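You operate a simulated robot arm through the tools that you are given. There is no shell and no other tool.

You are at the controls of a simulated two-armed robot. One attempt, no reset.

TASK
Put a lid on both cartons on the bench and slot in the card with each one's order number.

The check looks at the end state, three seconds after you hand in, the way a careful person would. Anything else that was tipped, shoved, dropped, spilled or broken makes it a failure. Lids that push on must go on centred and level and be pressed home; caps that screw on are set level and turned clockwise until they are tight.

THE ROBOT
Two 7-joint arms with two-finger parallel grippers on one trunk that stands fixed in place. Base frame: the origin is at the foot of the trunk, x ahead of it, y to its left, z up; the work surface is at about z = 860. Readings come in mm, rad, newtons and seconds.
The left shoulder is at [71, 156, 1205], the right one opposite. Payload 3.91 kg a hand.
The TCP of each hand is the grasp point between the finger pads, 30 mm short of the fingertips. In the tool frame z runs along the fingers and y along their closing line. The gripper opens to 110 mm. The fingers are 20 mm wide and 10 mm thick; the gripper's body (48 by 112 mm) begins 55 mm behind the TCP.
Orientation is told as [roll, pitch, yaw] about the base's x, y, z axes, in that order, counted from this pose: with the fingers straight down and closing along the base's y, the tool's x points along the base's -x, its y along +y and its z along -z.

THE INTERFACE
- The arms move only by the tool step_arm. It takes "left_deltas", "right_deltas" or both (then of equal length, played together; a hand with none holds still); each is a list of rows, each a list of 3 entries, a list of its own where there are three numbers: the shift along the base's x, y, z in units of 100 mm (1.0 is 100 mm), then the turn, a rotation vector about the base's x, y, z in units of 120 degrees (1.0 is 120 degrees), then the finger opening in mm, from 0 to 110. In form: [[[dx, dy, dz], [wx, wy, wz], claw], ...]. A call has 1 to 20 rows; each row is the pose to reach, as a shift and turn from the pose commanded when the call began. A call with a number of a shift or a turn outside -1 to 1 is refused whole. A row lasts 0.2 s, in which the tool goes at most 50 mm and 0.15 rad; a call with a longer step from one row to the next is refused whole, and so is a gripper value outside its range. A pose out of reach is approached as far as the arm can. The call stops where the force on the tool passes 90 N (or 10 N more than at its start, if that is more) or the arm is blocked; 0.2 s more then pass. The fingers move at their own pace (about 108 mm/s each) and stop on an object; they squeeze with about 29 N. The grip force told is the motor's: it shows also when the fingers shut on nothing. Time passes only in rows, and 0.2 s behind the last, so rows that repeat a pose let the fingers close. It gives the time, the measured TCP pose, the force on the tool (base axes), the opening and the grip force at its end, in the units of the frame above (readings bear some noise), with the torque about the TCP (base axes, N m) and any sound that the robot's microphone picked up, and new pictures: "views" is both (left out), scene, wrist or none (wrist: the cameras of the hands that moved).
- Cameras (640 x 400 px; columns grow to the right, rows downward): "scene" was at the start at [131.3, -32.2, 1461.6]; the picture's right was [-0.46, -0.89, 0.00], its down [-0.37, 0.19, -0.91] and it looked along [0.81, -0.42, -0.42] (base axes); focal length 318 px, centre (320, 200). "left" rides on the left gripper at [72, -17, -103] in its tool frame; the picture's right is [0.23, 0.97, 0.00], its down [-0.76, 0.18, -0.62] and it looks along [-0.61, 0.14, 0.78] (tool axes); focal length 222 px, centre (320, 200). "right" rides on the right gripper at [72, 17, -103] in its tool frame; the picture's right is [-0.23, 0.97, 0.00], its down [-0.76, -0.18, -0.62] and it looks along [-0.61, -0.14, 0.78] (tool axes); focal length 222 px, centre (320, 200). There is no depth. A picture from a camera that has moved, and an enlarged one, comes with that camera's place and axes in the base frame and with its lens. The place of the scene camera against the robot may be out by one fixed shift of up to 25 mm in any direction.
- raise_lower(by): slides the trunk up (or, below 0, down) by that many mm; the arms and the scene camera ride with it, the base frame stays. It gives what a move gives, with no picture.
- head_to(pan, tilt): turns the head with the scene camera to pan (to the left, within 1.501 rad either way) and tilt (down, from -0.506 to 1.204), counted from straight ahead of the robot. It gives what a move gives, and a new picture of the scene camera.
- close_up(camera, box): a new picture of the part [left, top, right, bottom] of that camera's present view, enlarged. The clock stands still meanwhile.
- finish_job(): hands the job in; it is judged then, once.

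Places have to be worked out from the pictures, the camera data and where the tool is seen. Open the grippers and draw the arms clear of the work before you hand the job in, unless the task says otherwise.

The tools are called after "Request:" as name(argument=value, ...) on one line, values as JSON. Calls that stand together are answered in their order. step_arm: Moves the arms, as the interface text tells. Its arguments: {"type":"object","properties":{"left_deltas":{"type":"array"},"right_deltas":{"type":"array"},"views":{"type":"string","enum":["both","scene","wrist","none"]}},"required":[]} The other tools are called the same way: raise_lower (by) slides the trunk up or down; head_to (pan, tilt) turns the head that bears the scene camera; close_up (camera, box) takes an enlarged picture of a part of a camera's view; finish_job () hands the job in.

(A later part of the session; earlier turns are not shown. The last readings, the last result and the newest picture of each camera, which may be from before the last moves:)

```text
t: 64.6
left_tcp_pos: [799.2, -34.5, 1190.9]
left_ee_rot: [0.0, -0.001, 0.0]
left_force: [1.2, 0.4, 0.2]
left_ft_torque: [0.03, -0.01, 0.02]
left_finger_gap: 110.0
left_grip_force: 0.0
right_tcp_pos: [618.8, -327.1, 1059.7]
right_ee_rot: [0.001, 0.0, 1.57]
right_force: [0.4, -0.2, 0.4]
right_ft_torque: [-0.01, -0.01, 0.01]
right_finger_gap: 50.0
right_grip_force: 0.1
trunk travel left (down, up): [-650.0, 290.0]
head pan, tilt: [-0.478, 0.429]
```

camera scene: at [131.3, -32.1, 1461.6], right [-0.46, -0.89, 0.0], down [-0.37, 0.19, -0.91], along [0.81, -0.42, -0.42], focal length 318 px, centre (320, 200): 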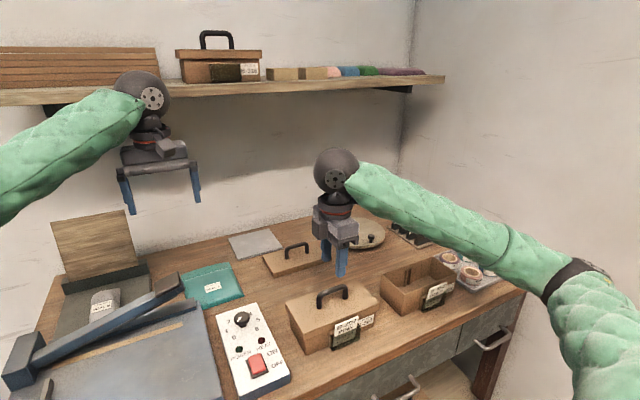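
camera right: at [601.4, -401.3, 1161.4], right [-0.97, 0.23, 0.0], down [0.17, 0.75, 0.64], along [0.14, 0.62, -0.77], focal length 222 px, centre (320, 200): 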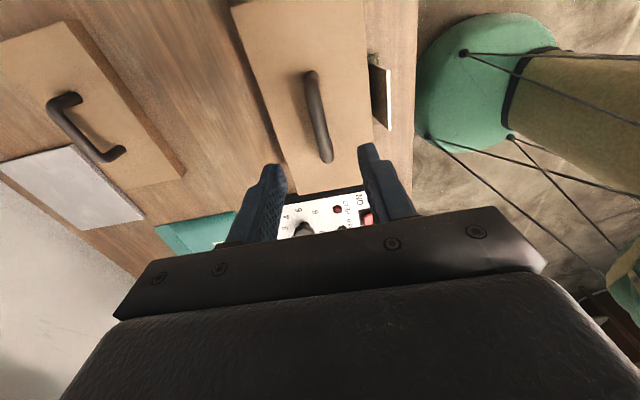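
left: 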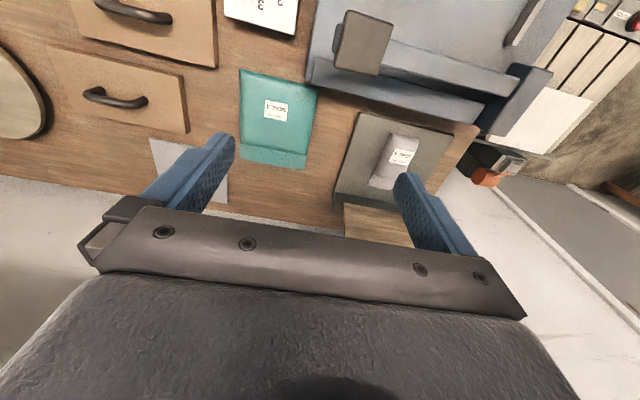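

My pose estimate is now (618.2, -326.9, 1059.7) with the tool upright. I'll touch the lid top lightly again to measure its height after the press.

Request:
step_arm(right_deltas=[[[0, 0, -0.45], [0, 0, 0], 50], [[0, 0, -0.85], [0, 0, 0], 50], [[0, 0, -0.93], [0, 0, 0], 50], [[0, 0, -0.93], [0, 0, 0], 50]], views="none")

Request:
step_arm(right_deltas=[[[0, 0, -0.015], [0, 0, 0], 50], [[0, 0, -0.015], [0, 0, 0], 50]], views="none")

Request:
step_arm(right_deltas=[[[0, 0, -0.015], [0, 0, 0], 50], [[0, 0, -0.015], [0, 0, 0], 50]], views="none")

Request:
step_arm(right_deltas=[[[0, 0, -0.015], [0, 0, 0], 50], [[0, 0, -0.015], [0, 0, 0], 50]], views="none")

```text
t: 65.6
left_tcp_pos: [799.0, -34.5, 1190.4]
left_ee_rot: [0.0, 0.0, 0.0]
left_force: [-0.1, 0.0, -0.3]
left_ft_torque: [0.0, -0.02, -0.01]
left_finger_gap: 109.8
left_grip_force: 0.1
right_tcp_pos: [618.5, -326.3, 965.5]
right_ee_rot: [0.001, 0.0, 1.569]
right_force: [0.4, 0.6, 0.2]
right_ft_torque: [0.0, 0.01, 0.04]
right_finger_gap: 49.9
right_grip_force: 0.0
trunk travel left (down, up): [-650.0, 290.0]
head pan, tilt: [-0.478, 0.429]
```

```text
t: 66.2
left_tcp_pos: [798.1, -34.8, 1190.3]
left_ee_rot: [-0.001, 0.0, -0.002]
left_force: [0.5, 0.6, 0.0]
left_ft_torque: [0.04, 0.04, -0.04]
left_finger_gap: 110.2
left_grip_force: 0.0
right_tcp_pos: [618.5, -325.4, 964.8]
right_ee_rot: [-0.001, 0.0, 1.569]
right_force: [0.9, -0.1, -0.2]
right_ft_torque: [0.01, -0.02, 0.03]
right_finger_gap: 50.1
right_grip_force: 0.1
trunk travel left (down, up): [-650.0, 290.0]
head pan, tilt: [-0.478, 0.429]
```

```text
t: 66.8
left_tcp_pos: [799.4, -34.6, 1190.5]
left_ee_rot: [0.0, 0.001, -0.001]
left_force: [-0.1, -0.2, 0.7]
left_ft_torque: [0.03, 0.01, -0.01]
left_finger_gap: 109.9
left_grip_force: 0.0
right_tcp_pos: [619.4, -327.7, 964.4]
right_ee_rot: [-0.002, 0.0, 1.569]
right_force: [0.2, 0.0, 6.2]
right_ft_torque: [0.02, 0.06, 0.09]
right_finger_gap: 50.1
right_grip_force: 0.1
trunk travel left (down, up): [-650.0, 290.0]
head pan, tilt: [-0.478, 0.429]
```

```text
t: 67.4
left_tcp_pos: [798.1, -34.1, 1189.7]
left_ee_rot: [0.001, 0.001, 0.0]
left_force: [-0.3, -0.1, 0.0]
left_ft_torque: [0.0, -0.03, 0.01]
left_finger_gap: 110.4
left_grip_force: 0.1
right_tcp_pos: [619.5, -327.1, 962.8]
right_ee_rot: [-0.004, 0.001, 1.567]
right_force: [7.2, -2.2, 24.8]
right_ft_torque: [-0.1, -0.01, 0.02]
right_finger_gap: 50.1
right_grip_force: 0.0
trunk travel left (down, up): [-650.0, 290.0]
head pan, tilt: [-0.478, 0.429]
```

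The lid top is met at the same height (~934.2 at the fingertips). I'll measure the bare rim of carton B-452 the same way, to know how far the lid's plate lies above a rim. First I rise and travel there with closed fingers.

Request:
step_arm(right_deltas=[[[0, 0, 0.4], [0, 0, 0], 50], [[0, 0, 0.8], [0, 0, 0], 50], [[0.1, -0.4, 0.9], [0, 0, 0], 20], [[0.2, -0.8, 0.9], [0, 0, 0], 0]], views="none")

Request:
step_arm(right_deltas=[[[0.05, -0.35, 0], [0, 0, 0], 0], [[0.1, -0.7, 0], [0, 0, 0], 0], [[0.15, -1.0, 0], [0, 0, 0], 0]], views="none")

Request:
step_arm(right_deltas=[[[0, -0.4, 0], [0, 0, 0], 0], [[0, -0.8, 0], [0, 0, 0], 0], [[0, -1.0, 0], [0, 0, 0], 0], [[0, -1.0, -0.4], [0, 0, 0], 0], [[0, -1.0, -0.7], [0, 0, 0], 0], [[0, -1.0, -0.7], [0, 0, 0], 0]], views="both")

Request:
close_up(camera="right", box=[220, 40, 400, 190])

```text
t: 68.4
left_tcp_pos: [799.9, -35.0, 1188.4]
left_ee_rot: [0.001, -0.001, 0.001]
left_force: [0.0, 0.1, 0.6]
left_ft_torque: [0.03, 0.0, -0.03]
left_finger_gap: 110.0
left_grip_force: 0.1
right_tcp_pos: [637.8, -406.3, 1051.2]
right_ee_rot: [-0.003, -0.001, 1.569]
right_force: [-0.2, -1.5, 0.1]
right_ft_torque: [0.02, -0.02, -0.02]
right_finger_gap: 0.2
right_grip_force: 29.2
trunk travel left (down, up): [-650.0, 290.0]
head pan, tilt: [-0.478, 0.429]
```

```text
t: 69.2
left_tcp_pos: [798.8, -34.9, 1189.9]
left_ee_rot: [0.0, -0.001, 0.001]
left_force: [-0.3, -1.5, 0.6]
left_ft_torque: [0.01, -0.02, -0.02]
left_finger_gap: 110.3
left_grip_force: 0.1
right_tcp_pos: [655.2, -510.6, 1052.6]
right_ee_rot: [0.0, -0.004, 1.569]
right_force: [0.8, 0.3, -0.4]
right_ft_torque: [-0.01, 0.01, -0.01]
right_finger_gap: 0.0
right_grip_force: 29.0
trunk travel left (down, up): [-650.0, 290.0]
head pan, tilt: [-0.478, 0.429]
```

```text
t: 70.6
left_tcp_pos: [798.6, -35.5, 1190.3]
left_ee_rot: [-0.002, 0.0, 0.002]
left_force: [0.4, -0.2, -0.5]
left_ft_torque: [0.03, 0.0, -0.02]
left_finger_gap: 110.2
left_grip_force: 0.0
right_tcp_pos: [652.8, -606.8, 982.1]
right_ee_rot: [-0.001, 0.001, 1.569]
right_force: [0.2, -0.9, -0.8]
right_ft_torque: [-0.01, 0.03, 0.03]
right_finger_gap: 0.0
right_grip_force: 29.3
trunk travel left (down, up): [-650.0, 290.0]
head pan, tilt: [-0.478, 0.429]
camera scene: at [131.2, -32.0, 1461.6], right [-0.46, -0.89, 0.0], down [-0.37, 0.19, -0.91], along [0.81, -0.42, -0.42], focal length 318 px, centre (320, 200)
camera right: at [635.3, -679.4, 1085.9], right [-0.97, 0.23, 0.0], down [0.18, 0.76, 0.62], along [0.14, 0.61, -0.78], focal length 222 px, centre (320, 200)
```

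scene: 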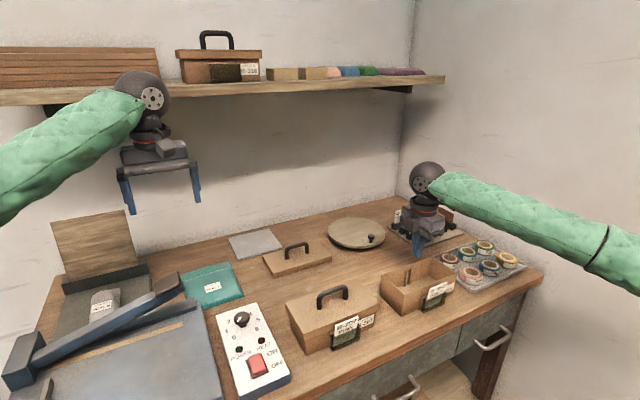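
right: 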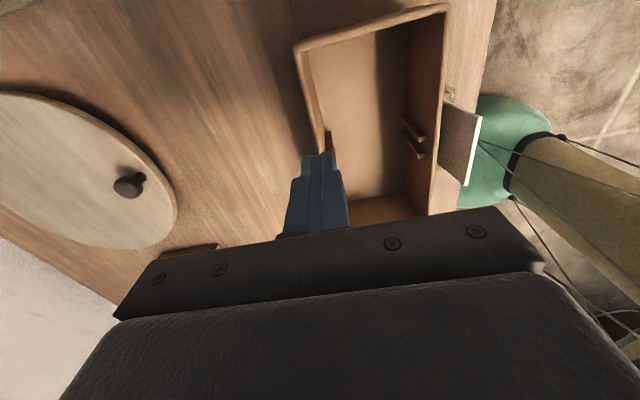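

```text
2.67 times, centred on (310, 115) of right
camera zoom: at [635.3, -679.4, 1085.9], right [-0.97, 0.23, 0.0], down [0.18, 0.76, 0.62], along [0.14, 0.61, -0.78], focal length 592 px, centre (347, 427)
```

zoom: 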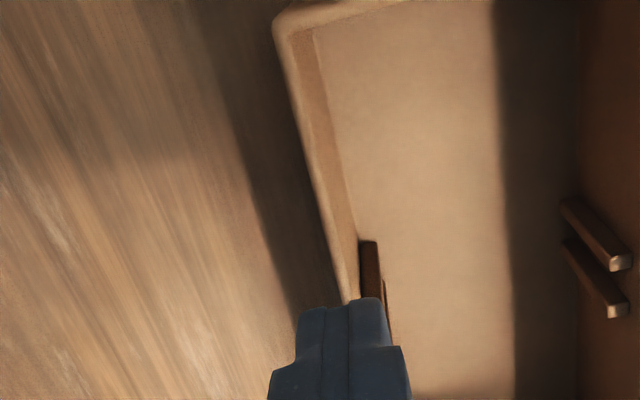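

The closed fingers are above the far wall's rim. I lower gently until first contact.

Request:
step_arm(right_deltas=[[[0, 0, -0.1], [0, 0, 0], 0], [[0, 0, -0.19], [0, 0, 0], 0], [[0, 0, -0.19], [0, 0, 0], 0]], views="none")

Request:
step_arm(right_deltas=[[[0, 0, -0.015], [0, 0, 0], 0], [[0, 0, -0.015], [0, 0, 0], 0]], views="none")

Request:
step_arm(right_deltas=[[[0, 0, -0.015], [0, 0, 0], 0], [[0, 0, -0.015], [0, 0, 0], 0]], views="none")

Request:
step_arm(right_deltas=[[[0, 0, -0.015], [0, 0, 0], 0], [[0, 0, -0.015], [0, 0, 0], 0]], views="none")

```text
t: 71.4
left_tcp_pos: [799.1, -34.8, 1189.7]
left_ee_rot: [0.001, 0.002, 0.001]
left_force: [0.2, -0.4, 0.1]
left_ft_torque: [-0.01, 0.0, 0.0]
left_finger_gap: 110.1
left_grip_force: 0.1
right_tcp_pos: [653.0, -607.0, 963.7]
right_ee_rot: [0.0, 0.0, 1.568]
right_force: [-0.8, 0.1, 0.0]
right_ft_torque: [0.04, 0.01, -0.01]
right_finger_gap: 0.0
right_grip_force: 29.0
trunk travel left (down, up): [-650.0, 290.0]
head pan, tilt: [-0.478, 0.429]
```

```text
t: 72.0
left_tcp_pos: [800.2, -34.8, 1189.6]
left_ee_rot: [0.0, 0.001, -0.001]
left_force: [0.7, 0.0, 0.2]
left_ft_torque: [0.02, 0.01, 0.0]
left_finger_gap: 110.2
left_grip_force: 0.0
right_tcp_pos: [652.5, -607.3, 962.2]
right_ee_rot: [-0.002, -0.001, 1.569]
right_force: [0.2, 0.0, 0.2]
right_ft_torque: [-0.02, 0.0, 0.02]
right_finger_gap: 0.0
right_grip_force: 28.9
trunk travel left (down, up): [-650.0, 290.0]
head pan, tilt: [-0.478, 0.429]
```

```text
t: 72.6
left_tcp_pos: [799.3, -34.3, 1191.1]
left_ee_rot: [0.0, 0.0, -0.001]
left_force: [0.5, 0.0, -0.4]
left_ft_torque: [-0.01, 0.01, -0.03]
left_finger_gap: 109.9
left_grip_force: 0.0
right_tcp_pos: [652.0, -608.0, 961.5]
right_ee_rot: [-0.002, -0.001, 1.57]
right_force: [-0.8, -0.6, 0.4]
right_ft_torque: [0.02, 0.02, -0.01]
right_finger_gap: 0.0
right_grip_force: 28.9
trunk travel left (down, up): [-650.0, 290.0]
head pan, tilt: [-0.478, 0.429]
```

```text
t: 73.2
left_tcp_pos: [799.6, -35.2, 1190.0]
left_ee_rot: [0.001, 0.0, 0.001]
left_force: [-0.4, 0.0, 0.3]
left_ft_torque: [-0.01, -0.02, -0.02]
left_finger_gap: 109.9
left_grip_force: 0.1
right_tcp_pos: [651.8, -607.6, 961.2]
right_ee_rot: [-0.003, 0.0, 1.568]
right_force: [1.4, -1.0, 5.0]
right_ft_torque: [0.0, -0.02, -0.03]
right_finger_gap: 0.0
right_grip_force: 29.1
trunk travel left (down, up): [-650.0, 290.0]
head pan, tilt: [-0.478, 0.429]
```

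The bare rim is met at z≈929.1, so the lid top on B-207 sits about 5 mm above rim level; the plate looks 4–5 mm thick, so it's home or within about a millimetre. I'll fit the second lid, then probe and press both again; now I rise and go to the rear lid near (903, -361).

Request:
step_arm(right_deltas=[[[0, 0, 0.4], [0, 0, 0], 0], [[0, 0, 0.8], [0, 0, 0], 40], [[0.3, 0.3, 1.0], [0, 0, 0], 40], [[0.6, 0.6, 1.0], [0, 0, 0], 40], [[0.83, 0.82, 1.0], [0, 0, 0], 40]], views="none")

Request:
step_arm(right_deltas=[[[0.28, 0.28, 0], [0, 0, 0], 40], [[0.56, 0.55, 0], [0, 0, 0], 40], [[0.83, 0.82, 0], [0, 0, 0], 40]], views="none")

Request:
step_arm(right_deltas=[[[0.28, 0.28, 0], [0, 0, 0], 40], [[0.56, 0.55, 0], [0, 0, 0], 40], [[0.83, 0.82, 0], [0, 0, 0], 40], [[0.83, 0.82, 0], [0, 0, 0], 40]], views="both")

Request:
close_up(camera="right", box=[220, 0, 440, 200])

```text
t: 74.4
left_tcp_pos: [800.0, -34.0, 1189.6]
left_ee_rot: [-0.001, 0.001, 0.0]
left_force: [-0.3, -0.6, 0.3]
left_ft_torque: [0.01, -0.01, -0.02]
left_finger_gap: 110.1
left_grip_force: 0.1
right_tcp_pos: [736.1, -525.8, 1059.1]
right_ee_rot: [0.0, 0.0, 1.567]
right_force: [-0.6, 0.8, -1.5]
right_ft_torque: [0.01, 0.01, 0.01]
right_finger_gap: 40.2
right_grip_force: 0.0
trunk travel left (down, up): [-650.0, 290.0]
head pan, tilt: [-0.478, 0.429]
```

```text
t: 75.2
left_tcp_pos: [801.4, -33.9, 1189.0]
left_ee_rot: [0.0, 0.002, 0.001]
left_force: [-0.4, -0.3, -0.3]
left_ft_torque: [0.0, 0.03, -0.01]
left_finger_gap: 109.7
left_grip_force: 0.0
right_tcp_pos: [820.2, -442.8, 1058.8]
right_ee_rot: [0.002, 0.0, 1.569]
right_force: [0.6, 0.0, 0.0]
right_ft_torque: [0.03, 0.02, 0.02]
right_finger_gap: 40.1
right_grip_force: 0.0
trunk travel left (down, up): [-650.0, 290.0]
head pan, tilt: [-0.478, 0.429]
```

```text
t: 76.2
left_tcp_pos: [799.2, -34.2, 1189.6]
left_ee_rot: [-0.002, 0.0, 0.003]
left_force: [0.0, -0.5, -0.2]
left_ft_torque: [0.02, -0.02, 0.01]
left_finger_gap: 110.1
left_grip_force: 0.0
right_tcp_pos: [901.4, -363.4, 1057.6]
right_ee_rot: [-0.002, 0.0, 1.569]
right_force: [0.3, -0.6, 0.5]
right_ft_torque: [0.01, -0.02, 0.05]
right_finger_gap: 40.1
right_grip_force: 0.0
trunk travel left (down, up): [-650.0, 290.0]
head pan, tilt: [-0.478, 0.429]
camera scene: at [131.1, -32.8, 1461.6], right [-0.46, -0.89, 0.0], down [-0.37, 0.19, -0.91], along [0.81, -0.42, -0.42], focal length 318 px, centre (320, 200)
camera right: at [884.7, -435.2, 1161.0], right [-0.97, 0.23, 0.0], down [0.18, 0.76, 0.62], along [0.14, 0.61, -0.78], focal length 222 px, centre (320, 200)
```

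scene: 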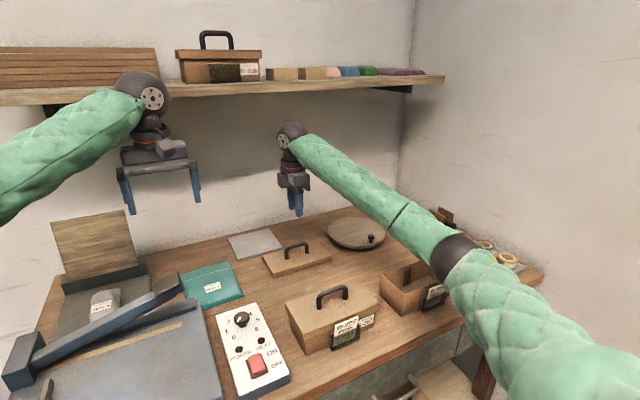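
right: 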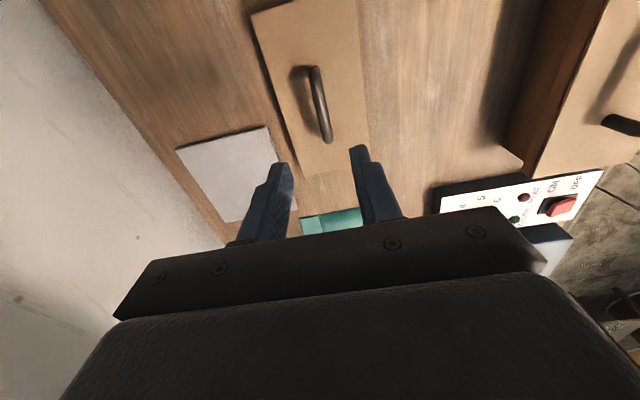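

```text
2.00 times, centred on (330, 100) of right
camera zoom: at [884.7, -435.2, 1161.0], right [-0.97, 0.23, 0.0], down [0.18, 0.76, 0.62], along [0.14, 0.61, -0.78], focal length 444 px, centre (300, 400)
```

zoom: 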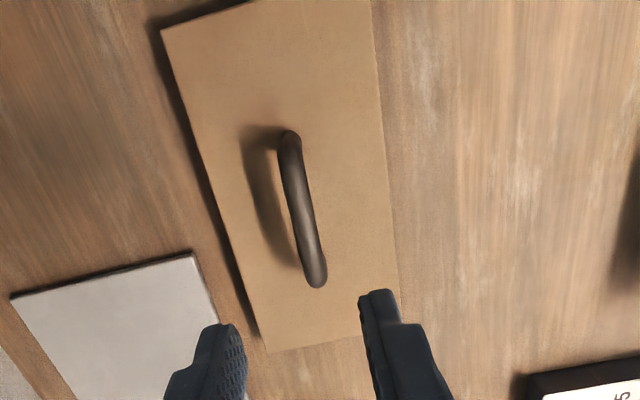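

The rear lid's handle bar is at about (899, -359). To grasp it in the same relative place as the first lid I shift (−3.6, +2.7) mm, then descend in stages.

Request:
step_arm(right_deltas=[[[-0.036, 0.027, -0.4], [0, 0, 0], 40], [[-0.036, 0.027, -0.8], [0, 0, 0], 40], [[-0.036, 0.027, -0.9], [0, 0, 0], 40], [[-0.036, 0.027, -0.9], [0, 0, 0], 40]], views="both")

Request:
close_up(camera="right", box=[230, 30, 430, 200])

```text
t: 77.2
left_tcp_pos: [798.8, -36.3, 1189.7]
left_ee_rot: [0.0, 0.002, 0.0]
left_force: [-0.3, 0.0, 0.2]
left_ft_torque: [-0.02, 0.01, -0.02]
left_finger_gap: 109.9
left_grip_force: 0.1
right_tcp_pos: [900.2, -360.7, 968.5]
right_ee_rot: [0.0, -0.001, 1.569]
right_force: [0.0, 0.9, -0.4]
right_ft_torque: [-0.01, -0.02, 0.02]
right_finger_gap: 39.6
right_grip_force: 0.0
trunk travel left (down, up): [-650.0, 290.0]
head pan, tilt: [-0.478, 0.429]
camera scene: at [131.6, -32.2, 1461.6], right [-0.46, -0.89, 0.0], down [-0.37, 0.19, -0.91], along [0.81, -0.42, -0.42], focal length 318 px, centre (320, 200)
camera right: at [881.6, -433.1, 1073.0], right [-0.97, 0.23, 0.0], down [0.18, 0.76, 0.62], along [0.14, 0.61, -0.78], focal length 222 px, centre (320, 200)
```

scene: 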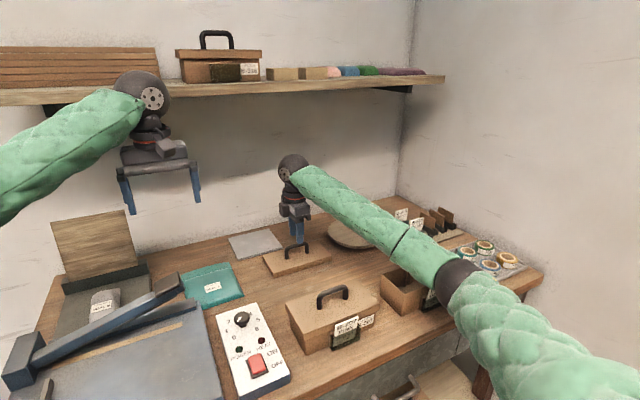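
right: 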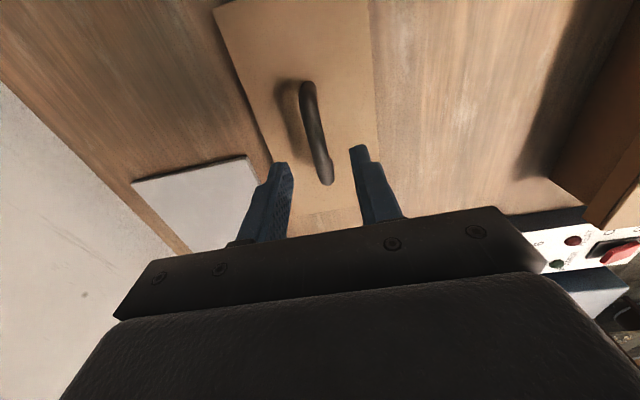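

```text
2.35 times, centred on (330, 115) of right
camera zoom: at [881.6, -433.1, 1073.0], right [-0.97, 0.23, 0.0], down [0.18, 0.76, 0.62], along [0.14, 0.61, -0.78], focal length 523 px, centre (296, 400)
```

zoom: 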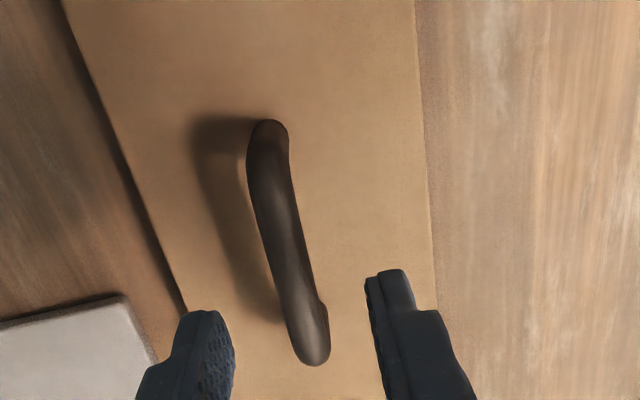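

The view matches the first lid's approach almost pixel for pixel. I descend to z≈917, close on the bar and lift.

Request:
step_arm(right_deltas=[[[0, 0, -0.25], [0, 0, 0], 40], [[0, 0, -0.5], [0, 0, 0], 40], [[0, 0, -0.517], [0, 0, 0], 40], [[0, 0, -0.517], [0, 0, 0], 0], [[0, 0, -0.517], [0, 0, 0], 0], [[0, 0, -0.517], [0, 0, 0], 0], [[0, 0, -0.4], [0, 0, 0], 0], [[0, 0, -0.2], [0, 0, 0], 0], [[0, 0, 0.1], [0, 0, 0], 0], [[0, 0, 0.5], [0, 0, 0], 0], [[0, 0, 0.5], [0, 0, 0], 0]], views="both")

Request:
close_up(camera="scene", box=[230, 170, 370, 290])

Request:
close_up(camera="right", box=[200, 30, 430, 220])

```text
t: 79.6
left_tcp_pos: [799.8, -35.2, 1189.4]
left_ee_rot: [0.0, 0.001, 0.0]
left_force: [0.5, -0.6, 0.0]
left_ft_torque: [0.0, 0.0, 0.01]
left_finger_gap: 109.8
left_grip_force: 0.0
right_tcp_pos: [899.5, -357.5, 1017.1]
right_ee_rot: [0.0, 0.001, 1.569]
right_force: [0.3, 0.0, -1.1]
right_ft_torque: [0.0, -0.02, 0.03]
right_finger_gap: 11.5
right_grip_force: 29.0
trunk travel left (down, up): [-650.0, 290.0]
head pan, tilt: [-0.478, 0.429]
camera scene: at [132.1, -32.6, 1461.5], right [-0.46, -0.89, 0.0], down [-0.37, 0.19, -0.91], along [0.81, -0.42, -0.42], focal length 318 px, centre (320, 200)
camera right: at [882.3, -430.6, 1121.2], right [-0.97, 0.23, 0.0], down [0.18, 0.76, 0.62], along [0.14, 0.61, -0.78], focal length 222 px, centre (320, 200)
```

scene: 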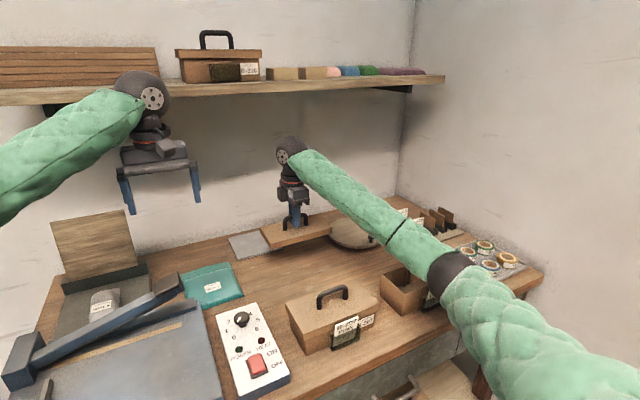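
right: 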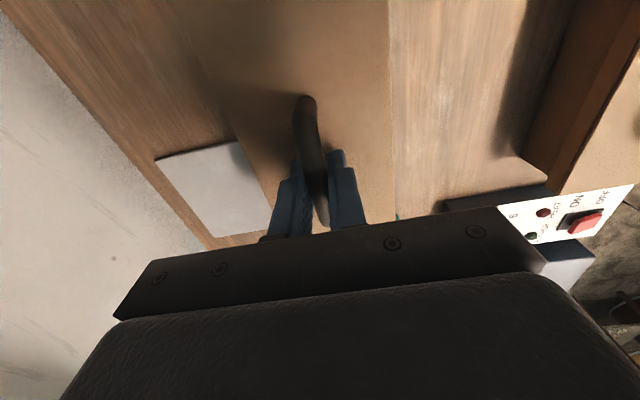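

```text
3.33 times, centred on (300, 230) of scene
camera zoom: at [132.1, -32.6, 1461.5], right [-0.46, -0.89, 0.0], down [-0.37, 0.19, -0.91], along [0.81, -0.42, -0.42], focal length 1060 px, centre (387, 100)
```

zoom: 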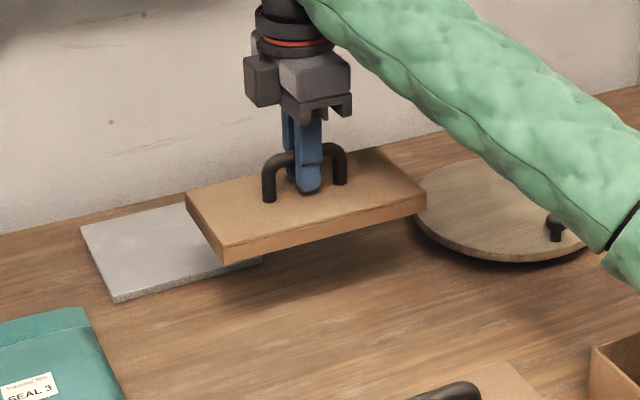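

```text
2.11 times, centred on (315, 125) of right
camera zoom: at [882.3, -430.6, 1121.2], right [-0.97, 0.23, 0.0], down [0.18, 0.76, 0.62], along [0.14, 0.61, -0.78], focal length 468 px, centre (330, 358)
```

zoom: 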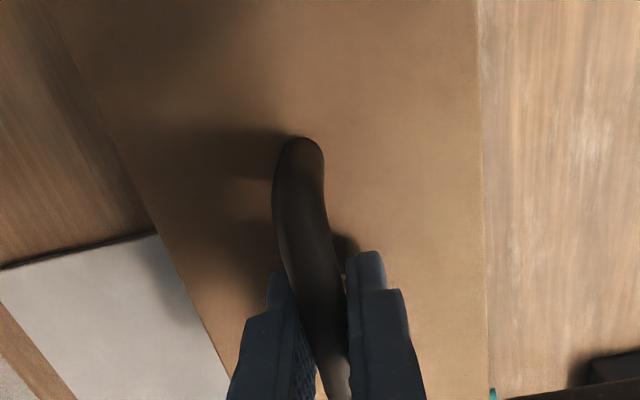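

The second lid hangs level in the grip. I carry it over carton B-452, aiming for TCP ≈ (612, -583).

Request:
step_arm(right_deltas=[[[-0.32, -0.25, 0], [0, 0, 0], 0], [[-0.64, -0.5, 0], [0, 0, 0], 0], [[-0.955, -0.75, 0], [0, 0, 0], 0]], views="none")

Request:
step_arm(right_deltas=[[[-0.32, -0.25, 0], [0, 0, 0], 0], [[-0.64, -0.5, 0], [0, 0, 0], 0], [[-0.955, -0.75, 0], [0, 0, 0], 0]], views="none")

Request:
step_arm(right_deltas=[[[-0.32, -0.25, 0], [0, 0, 0], 0], [[-0.64, -0.5, 0], [0, 0, 0], 0], [[-0.955, -0.748, 0], [0, 0, 0], 0], [[-0.955, -0.748, 0], [0, 0, 0], 0]], views="both")

Request:
close_up(camera="scene", box=[360, 200, 490, 330])

```text
t: 80.4
left_tcp_pos: [799.6, -35.3, 1190.9]
left_ee_rot: [0.002, 0.001, 0.0]
left_force: [-1.1, -0.5, 1.1]
left_ft_torque: [0.01, -0.03, 0.01]
left_finger_gap: 109.9
left_grip_force: 0.1
right_tcp_pos: [803.1, -434.8, 1016.7]
right_ee_rot: [-0.001, 0.0, 1.571]
right_force: [0.2, 0.3, -1.0]
right_ft_torque: [-0.04, -0.02, 0.02]
right_finger_gap: 11.5
right_grip_force: 29.0
trunk travel left (down, up): [-650.0, 290.0]
head pan, tilt: [-0.478, 0.429]
```

```text
t: 81.2
left_tcp_pos: [799.2, -34.8, 1190.9]
left_ee_rot: [0.001, 0.001, 0.001]
left_force: [-1.1, 0.0, 0.2]
left_ft_torque: [0.0, -0.01, 0.0]
left_finger_gap: 109.9
left_grip_force: 0.0
right_tcp_pos: [707.6, -508.2, 1018.4]
right_ee_rot: [-0.003, -0.002, 1.571]
right_force: [0.1, 0.1, -1.1]
right_ft_torque: [0.0, 0.0, 0.02]
right_finger_gap: 11.7
right_grip_force: 29.0
trunk travel left (down, up): [-650.0, 290.0]
head pan, tilt: [-0.478, 0.429]
```

```text
t: 82.2
left_tcp_pos: [800.8, -34.3, 1189.5]
left_ee_rot: [-0.001, 0.001, 0.0]
left_force: [-0.1, 0.1, -0.3]
left_ft_torque: [-0.04, 0.02, 0.01]
left_finger_gap: 109.9
left_grip_force: 0.0
right_tcp_pos: [612.4, -583.3, 1021.1]
right_ee_rot: [0.001, 0.001, 1.569]
right_force: [0.0, -0.7, -1.8]
right_ft_torque: [0.0, 0.03, 0.0]
right_finger_gap: 11.9
right_grip_force: 28.8
trunk travel left (down, up): [-650.0, 290.0]
head pan, tilt: [-0.478, 0.429]
camera scene: at [132.4, -32.2, 1461.5], right [-0.46, -0.89, 0.0], down [-0.37, 0.19, -0.91], along [0.81, -0.42, -0.42], focal length 318 px, centre (320, 200)
camera right: at [595.9, -656.5, 1124.1], right [-0.97, 0.23, 0.0], down [0.18, 0.76, 0.62], along [0.14, 0.61, -0.78], focal length 222 px, centre (320, 200)
```

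scene: 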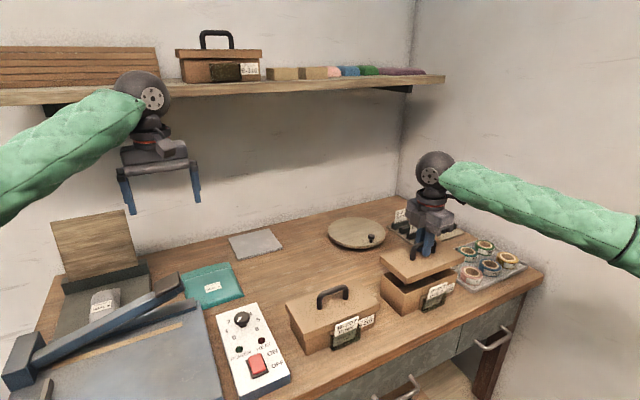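
right: 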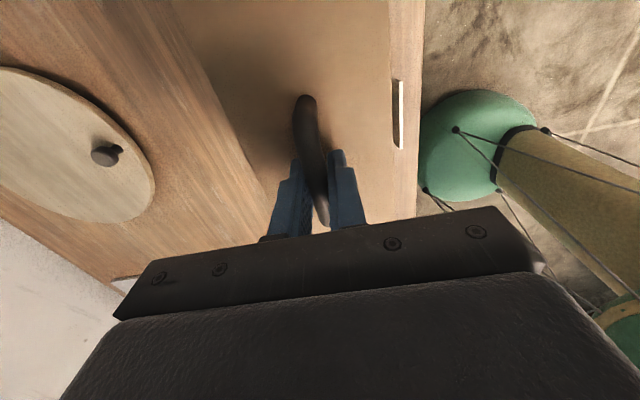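

```text
3.08 times, centred on (425, 265) of scene
camera zoom: at [132.4, -32.2, 1461.5], right [-0.46, -0.89, 0.0], down [-0.37, 0.19, -0.91], along [0.81, -0.42, -0.42], focal length 978 px, centre (-3, 0)
```

zoom: 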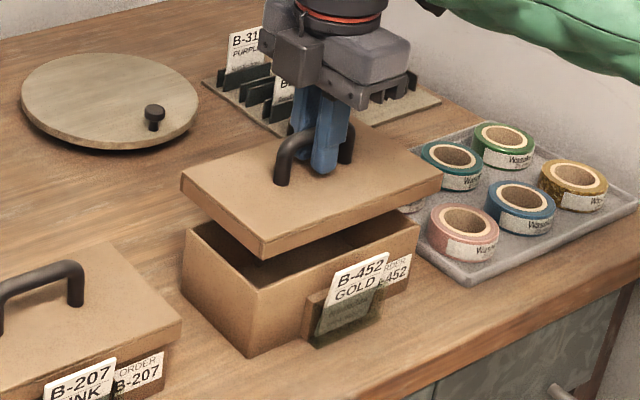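

The lid is above the carton. I lower it to roughly 8 mm above the rim and compare the overhangs at both ends as I did before.

Request:
step_arm(right_deltas=[[[0, 0, -0.12], [0, 0, 0], 0], [[0, 0, -0.25], [0, 0, 0], 0], [[0, 0, -0.25], [0, 0, 0], 0]], views="none")

Request:
close_up(camera="scene", box=[440, 250, 470, 290])

Request:
close_up(camera="scene", box=[385, 275, 425, 315])

Request:
close_up(camera="scene", box=[370, 245, 410, 285])

```text
t: 83.0
left_tcp_pos: [799.0, -35.0, 1190.3]
left_ee_rot: [-0.001, 0.0, 0.001]
left_force: [0.9, -0.3, -0.2]
left_ft_torque: [-0.05, 0.0, -0.01]
left_finger_gap: 110.0
left_grip_force: 0.1
right_tcp_pos: [611.8, -582.9, 995.8]
right_ee_rot: [0.0, 0.001, 1.571]
right_force: [0.5, -0.3, 0.7]
right_ft_torque: [-0.01, 0.03, -0.02]
right_finger_gap: 11.7
right_grip_force: 28.5
trunk travel left (down, up): [-650.0, 290.0]
head pan, tilt: [-0.478, 0.429]
```

```text
10.00 times, centred on (455, 270) of scene
camera zoom: at [131.1, -32.0, 1461.6], right [-0.46, -0.89, 0.0], down [-0.37, 0.19, -0.91], along [0.81, -0.42, -0.42], focal length 3179 px, centre (-1030, -500)
```

zoom: 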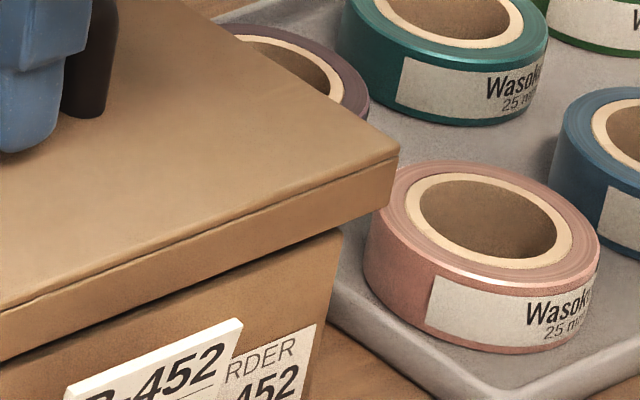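

```text
10.00 times, centred on (405, 295) of scene
camera zoom: at [131.1, -32.0, 1461.6], right [-0.46, -0.89, 0.0], down [-0.37, 0.19, -0.91], along [0.81, -0.42, -0.42], focal length 3179 px, centre (-530, -750)
```

zoom: 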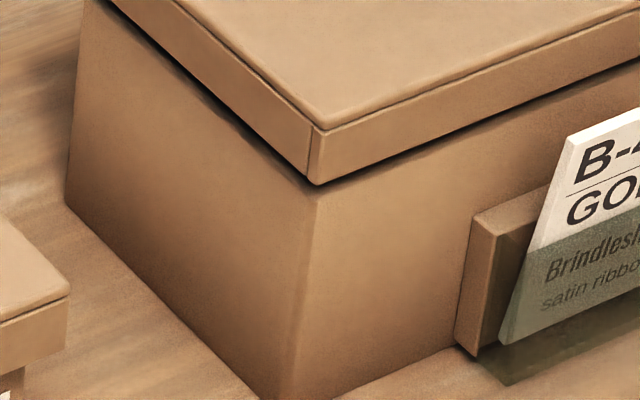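

```text
10.00 times, centred on (390, 265) of scene
camera zoom: at [131.1, -32.0, 1461.6], right [-0.46, -0.89, 0.0], down [-0.37, 0.19, -0.91], along [0.81, -0.42, -0.42], focal length 3179 px, centre (-380, -450)
```

zoom: 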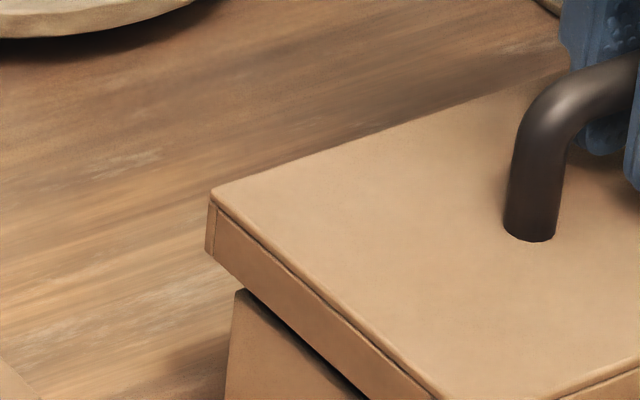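

The left and right overhangs seem slightly uneven; I'll zoom harder on the two near corners and the far-left corner to get precise offsets.

Request:
close_up(camera="scene", box=[444, 258, 464, 278])

Request:
close_up(camera="scene", box=[394, 282, 414, 302])

Request:
close_up(camera="scene", box=[376, 256, 396, 276])

Request:
close_up(camera="scene", box=[380, 290, 420, 325])

Request:
close_up(camera="scene", box=[435, 270, 470, 305])

```text
16.00 times, centred on (454, 268) of scene
camera zoom: at [131.1, -32.0, 1461.6], right [-0.46, -0.89, 0.0], down [-0.37, 0.19, -0.91], along [0.81, -0.42, -0.42], focal length 5087 px, centre (-1824, -888)
```

zoom: 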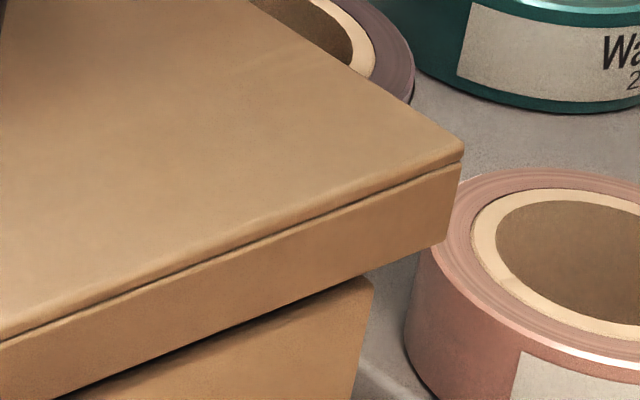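

```text
16.00 times, centred on (404, 292) of scene
camera zoom: at [131.1, -32.0, 1461.6], right [-0.46, -0.89, 0.0], down [-0.37, 0.19, -0.91], along [0.81, -0.42, -0.42], focal length 5087 px, centre (-1024, -1272)
```

zoom: 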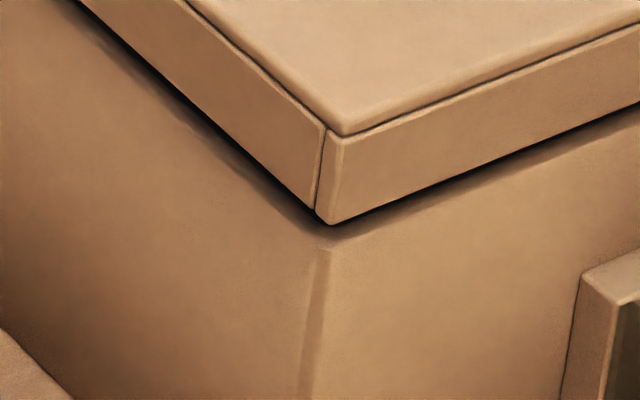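

```text
16.00 times, centred on (386, 266) of scene
camera zoom: at [131.1, -32.0, 1461.6], right [-0.46, -0.89, 0.0], down [-0.37, 0.19, -0.91], along [0.81, -0.42, -0.42], focal length 5087 px, centre (-736, -856)
```

zoom: 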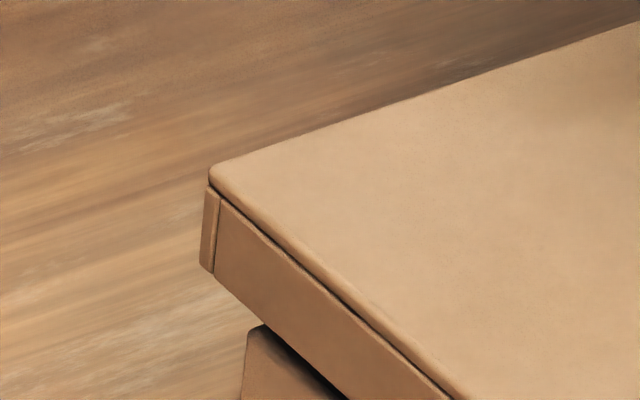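

```text
11.43 times, centred on (400, 308) of scene
camera zoom: at [131.1, -32.0, 1461.6], right [-0.46, -0.89, 0.0], down [-0.37, 0.19, -0.91], along [0.81, -0.42, -0.42], focal length 3633 px, centre (-594, -1029)
```

zoom: 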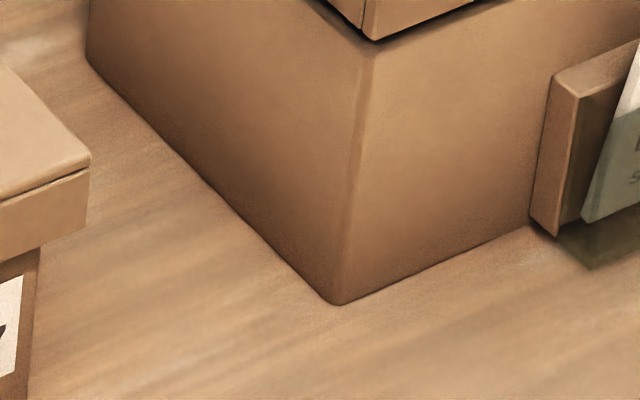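

```text
11.43 times, centred on (452, 288) of scene
camera zoom: at [131.1, -32.0, 1461.6], right [-0.46, -0.89, 0.0], down [-0.37, 0.19, -0.91], along [0.81, -0.42, -0.42], focal length 3633 px, centre (-1194, -800)
```

zoom: 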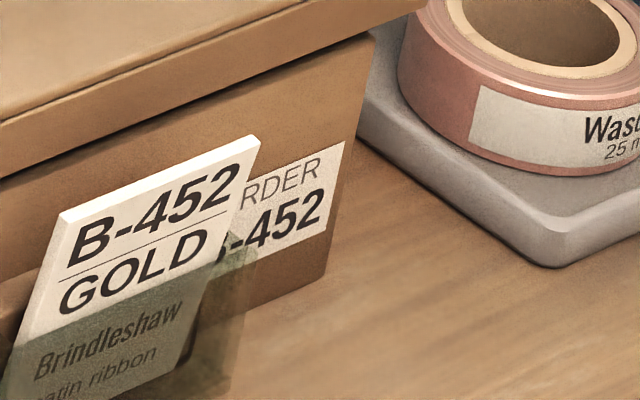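

At 16× the corners give overhangs of about 9 mm at the right end vs 3.5 mm at the left, and near/far 3–5 vs 8 mm. I correct by about (−1.6, +2.6) mm with a +0.6° yaw, and measure again.

Request:
step_arm(right_deltas=[[[-0.016, 0.026, 0], [0, 0, 0.005], 0], [[-0.016, 0.026, 0], [0, 0, 0.005], 0]], views="none")

Request:
close_up(camera="scene", box=[444, 258, 464, 278])

Request:
close_up(camera="scene", box=[394, 282, 414, 302])

Request:
close_up(camera="scene", box=[376, 256, 396, 276])

```text
t: 83.6
left_tcp_pos: [799.1, -35.2, 1189.0]
left_ee_rot: [0.001, 0.001, 0.001]
left_force: [-0.6, 0.0, -0.3]
left_ft_torque: [0.04, 0.03, -0.05]
left_finger_gap: 110.2
left_grip_force: 0.0
right_tcp_pos: [610.5, -582.6, 993.7]
right_ee_rot: [-0.001, 0.001, 1.578]
right_force: [-1.1, 0.2, -0.8]
right_ft_torque: [-0.01, 0.0, 0.0]
right_finger_gap: 11.8
right_grip_force: 28.9
trunk travel left (down, up): [-650.0, 290.0]
head pan, tilt: [-0.478, 0.429]
```

```text
16.00 times, centred on (454, 268) of scene
camera zoom: at [131.5, -32.3, 1461.6], right [-0.46, -0.89, 0.0], down [-0.37, 0.19, -0.91], along [0.81, -0.42, -0.42], focal length 5087 px, centre (-1824, -888)
```

zoom: 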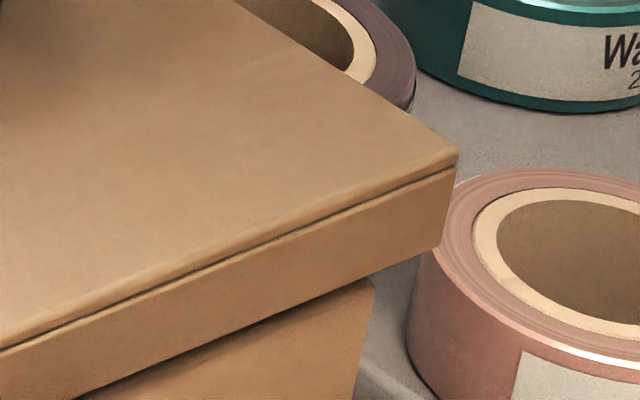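

```text
16.00 times, centred on (404, 292) of scene
camera zoom: at [131.5, -32.3, 1461.6], right [-0.46, -0.89, 0.0], down [-0.37, 0.19, -0.91], along [0.81, -0.42, -0.42], focal length 5087 px, centre (-1024, -1272)
```

zoom: 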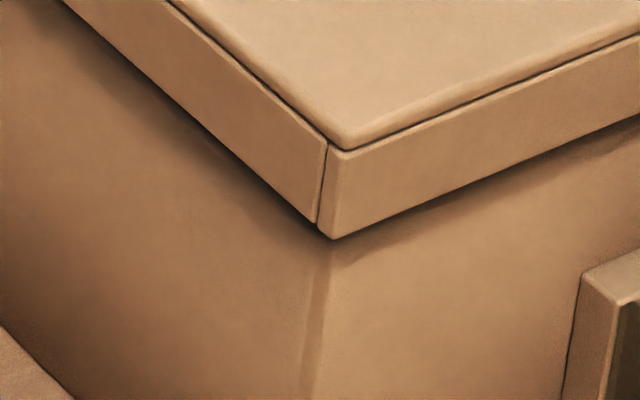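

```text
16.00 times, centred on (386, 266) of scene
camera zoom: at [131.5, -32.3, 1461.6], right [-0.46, -0.89, 0.0], down [-0.37, 0.19, -0.91], along [0.81, -0.42, -0.42], focal length 5087 px, centre (-736, -856)
```

zoom: 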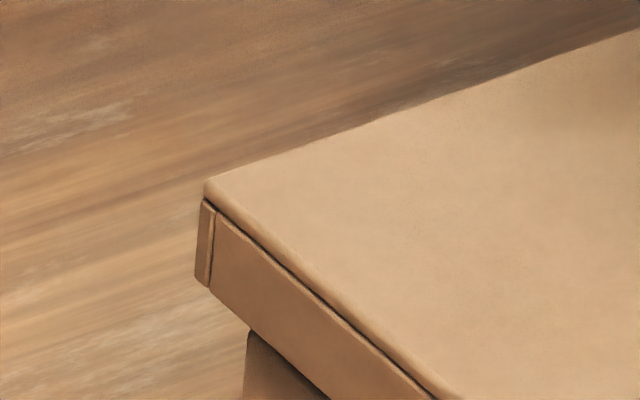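

x is now balanced (5.5/6.0/6.2 mm) and y is nearly so (7.6 vs 5.7). I shift +0.9 mm in y and lower in small steps, watching force.

Request:
step_arm(right_deltas=[[[0, 0.009, 0], [0, 0, 0], 0], [[0, 0.009, -0.04], [0, 0, 0], 0], [[0, 0.009, -0.08], [0, 0, 0], 0], [[0, 0.009, -0.08], [0, 0, 0], 0]], views="none")

Request:
step_arm(right_deltas=[[[0, 0, -0.02], [0, 0, 0], 0], [[0, 0, -0.04], [0, 0, 0], 0], [[0, 0, -0.04], [0, 0, 0], 0]], views="none")

Request:
close_up(camera="scene", box=[370, 225, 480, 325])

```text
t: 84.6
left_tcp_pos: [800.2, -33.7, 1190.7]
left_ee_rot: [-0.001, 0.0, -0.001]
left_force: [0.6, 0.3, 0.2]
left_ft_torque: [0.03, 0.0, -0.01]
left_finger_gap: 110.0
left_grip_force: 0.1
right_tcp_pos: [610.8, -579.8, 986.2]
right_ee_rot: [-0.003, 0.0, 1.579]
right_force: [1.2, -0.5, 1.7]
right_ft_torque: [-0.25, 0.11, 0.07]
right_finger_gap: 12.0
right_grip_force: 28.7
trunk travel left (down, up): [-650.0, 290.0]
head pan, tilt: [-0.478, 0.429]
```

```text
t: 85.4
left_tcp_pos: [798.4, -34.3, 1190.0]
left_ee_rot: [0.0, -0.002, 0.001]
left_force: [0.9, -0.1, -0.3]
left_ft_torque: [0.01, -0.04, 0.05]
left_finger_gap: 110.1
left_grip_force: 0.0
right_tcp_pos: [610.0, -580.9, 981.9]
right_ee_rot: [0.001, 0.001, 1.58]
right_force: [0.1, -0.2, -0.3]
right_ft_torque: [-0.01, 0.01, 0.02]
right_finger_gap: 11.9
right_grip_force: 28.7
trunk travel left (down, up): [-650.0, 290.0]
head pan, tilt: [-0.478, 0.429]
```

```text
4.00 times, centred on (425, 275) of scene
camera zoom: at [131.3, -32.2, 1461.6], right [-0.46, -0.89, 0.0], down [-0.37, 0.19, -0.91], along [0.81, -0.42, -0.42], focal length 1272 px, centre (-100, -100)
```

zoom: 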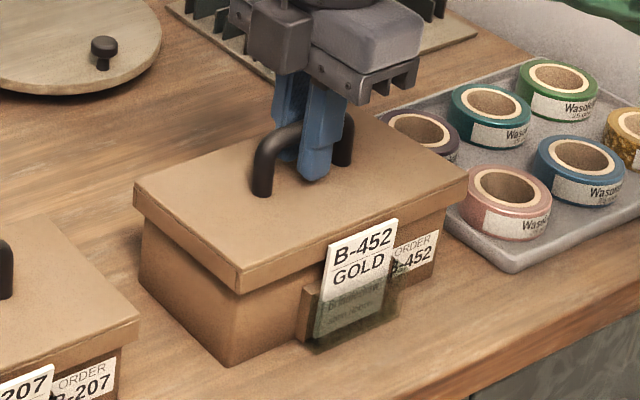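

It slipped past the rim with no force left. I continue down in 2–3 mm steps until it meets the stop.

Request:
step_arm(right_deltas=[[[0, 0, -0.02], [0, 0, 0], 0], [[0, 0, -0.04], [0, 0, 0], 0], [[0, 0, -0.04], [0, 0, 0], 0]], views="none")

Request:
step_arm(right_deltas=[[[0, 0, -0.02], [0, 0, 0], 0], [[0, 0, -0.04], [0, 0, 0], 0], [[0, 0, -0.04], [0, 0, 0], 0]], views="none")

Request:
step_arm(right_deltas=[[[0, 0, -0.015], [0, 0, 0], 0], [[0, 0, -0.03], [0, 0, 0], 0], [[0, 0, -0.03], [0, 0, 0], 0]], views="none")

Request:
close_up(camera="scene", box=[370, 225, 480, 325])

```text
t: 86.2
left_tcp_pos: [799.8, -35.0, 1190.1]
left_ee_rot: [0.0, 0.0, -0.001]
left_force: [0.5, -0.3, -0.2]
left_ft_torque: [0.03, 0.0, -0.02]
left_finger_gap: 110.2
left_grip_force: 0.0
right_tcp_pos: [610.7, -580.6, 977.2]
right_ee_rot: [0.002, -0.001, 1.581]
right_force: [0.6, 0.2, -0.7]
right_ft_torque: [-0.01, -0.02, -0.02]
right_finger_gap: 11.7
right_grip_force: 29.1
trunk travel left (down, up): [-650.0, 290.0]
head pan, tilt: [-0.478, 0.429]
```

```text
t: 87.0
left_tcp_pos: [799.1, -35.2, 1190.5]
left_ee_rot: [-0.002, -0.002, 0.001]
left_force: [-0.2, -0.4, 0.1]
left_ft_torque: [-0.01, 0.03, 0.02]
left_finger_gap: 110.0
left_grip_force: 0.0
right_tcp_pos: [610.7, -579.9, 974.4]
right_ee_rot: [-0.001, 0.0, 1.58]
right_force: [-1.0, -1.2, 1.5]
right_ft_torque: [0.15, -0.05, 0.05]
right_finger_gap: 11.7
right_grip_force: 29.0
trunk travel left (down, up): [-650.0, 290.0]
head pan, tilt: [-0.478, 0.429]
```

```text
t: 87.8
left_tcp_pos: [798.9, -34.6, 1190.3]
left_ee_rot: [0.0, 0.0, 0.0]
left_force: [1.0, 0.4, -0.3]
left_ft_torque: [-0.01, 0.0, -0.03]
left_finger_gap: 110.0
left_grip_force: 0.0
right_tcp_pos: [610.3, -579.7, 970.4]
right_ee_rot: [-0.002, 0.0, 1.579]
right_force: [-3.4, -0.3, 6.0]
right_ft_torque: [0.02, -0.07, 0.01]
right_finger_gap: 11.6
right_grip_force: 29.0
trunk travel left (down, up): [-650.0, 290.0]
head pan, tilt: [-0.478, 0.429]
```

```text
4.00 times, centred on (425, 275) of scene
camera zoom: at [130.6, -31.9, 1461.7], right [-0.46, -0.89, 0.0], down [-0.37, 0.19, -0.91], along [0.81, -0.42, -0.42], focal length 1272 px, centre (-100, -100)
```

zoom: 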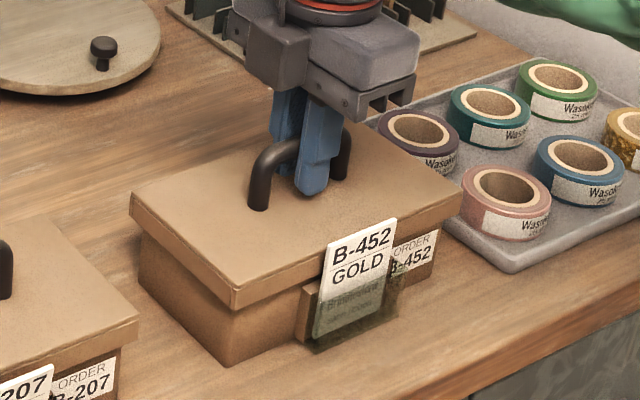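

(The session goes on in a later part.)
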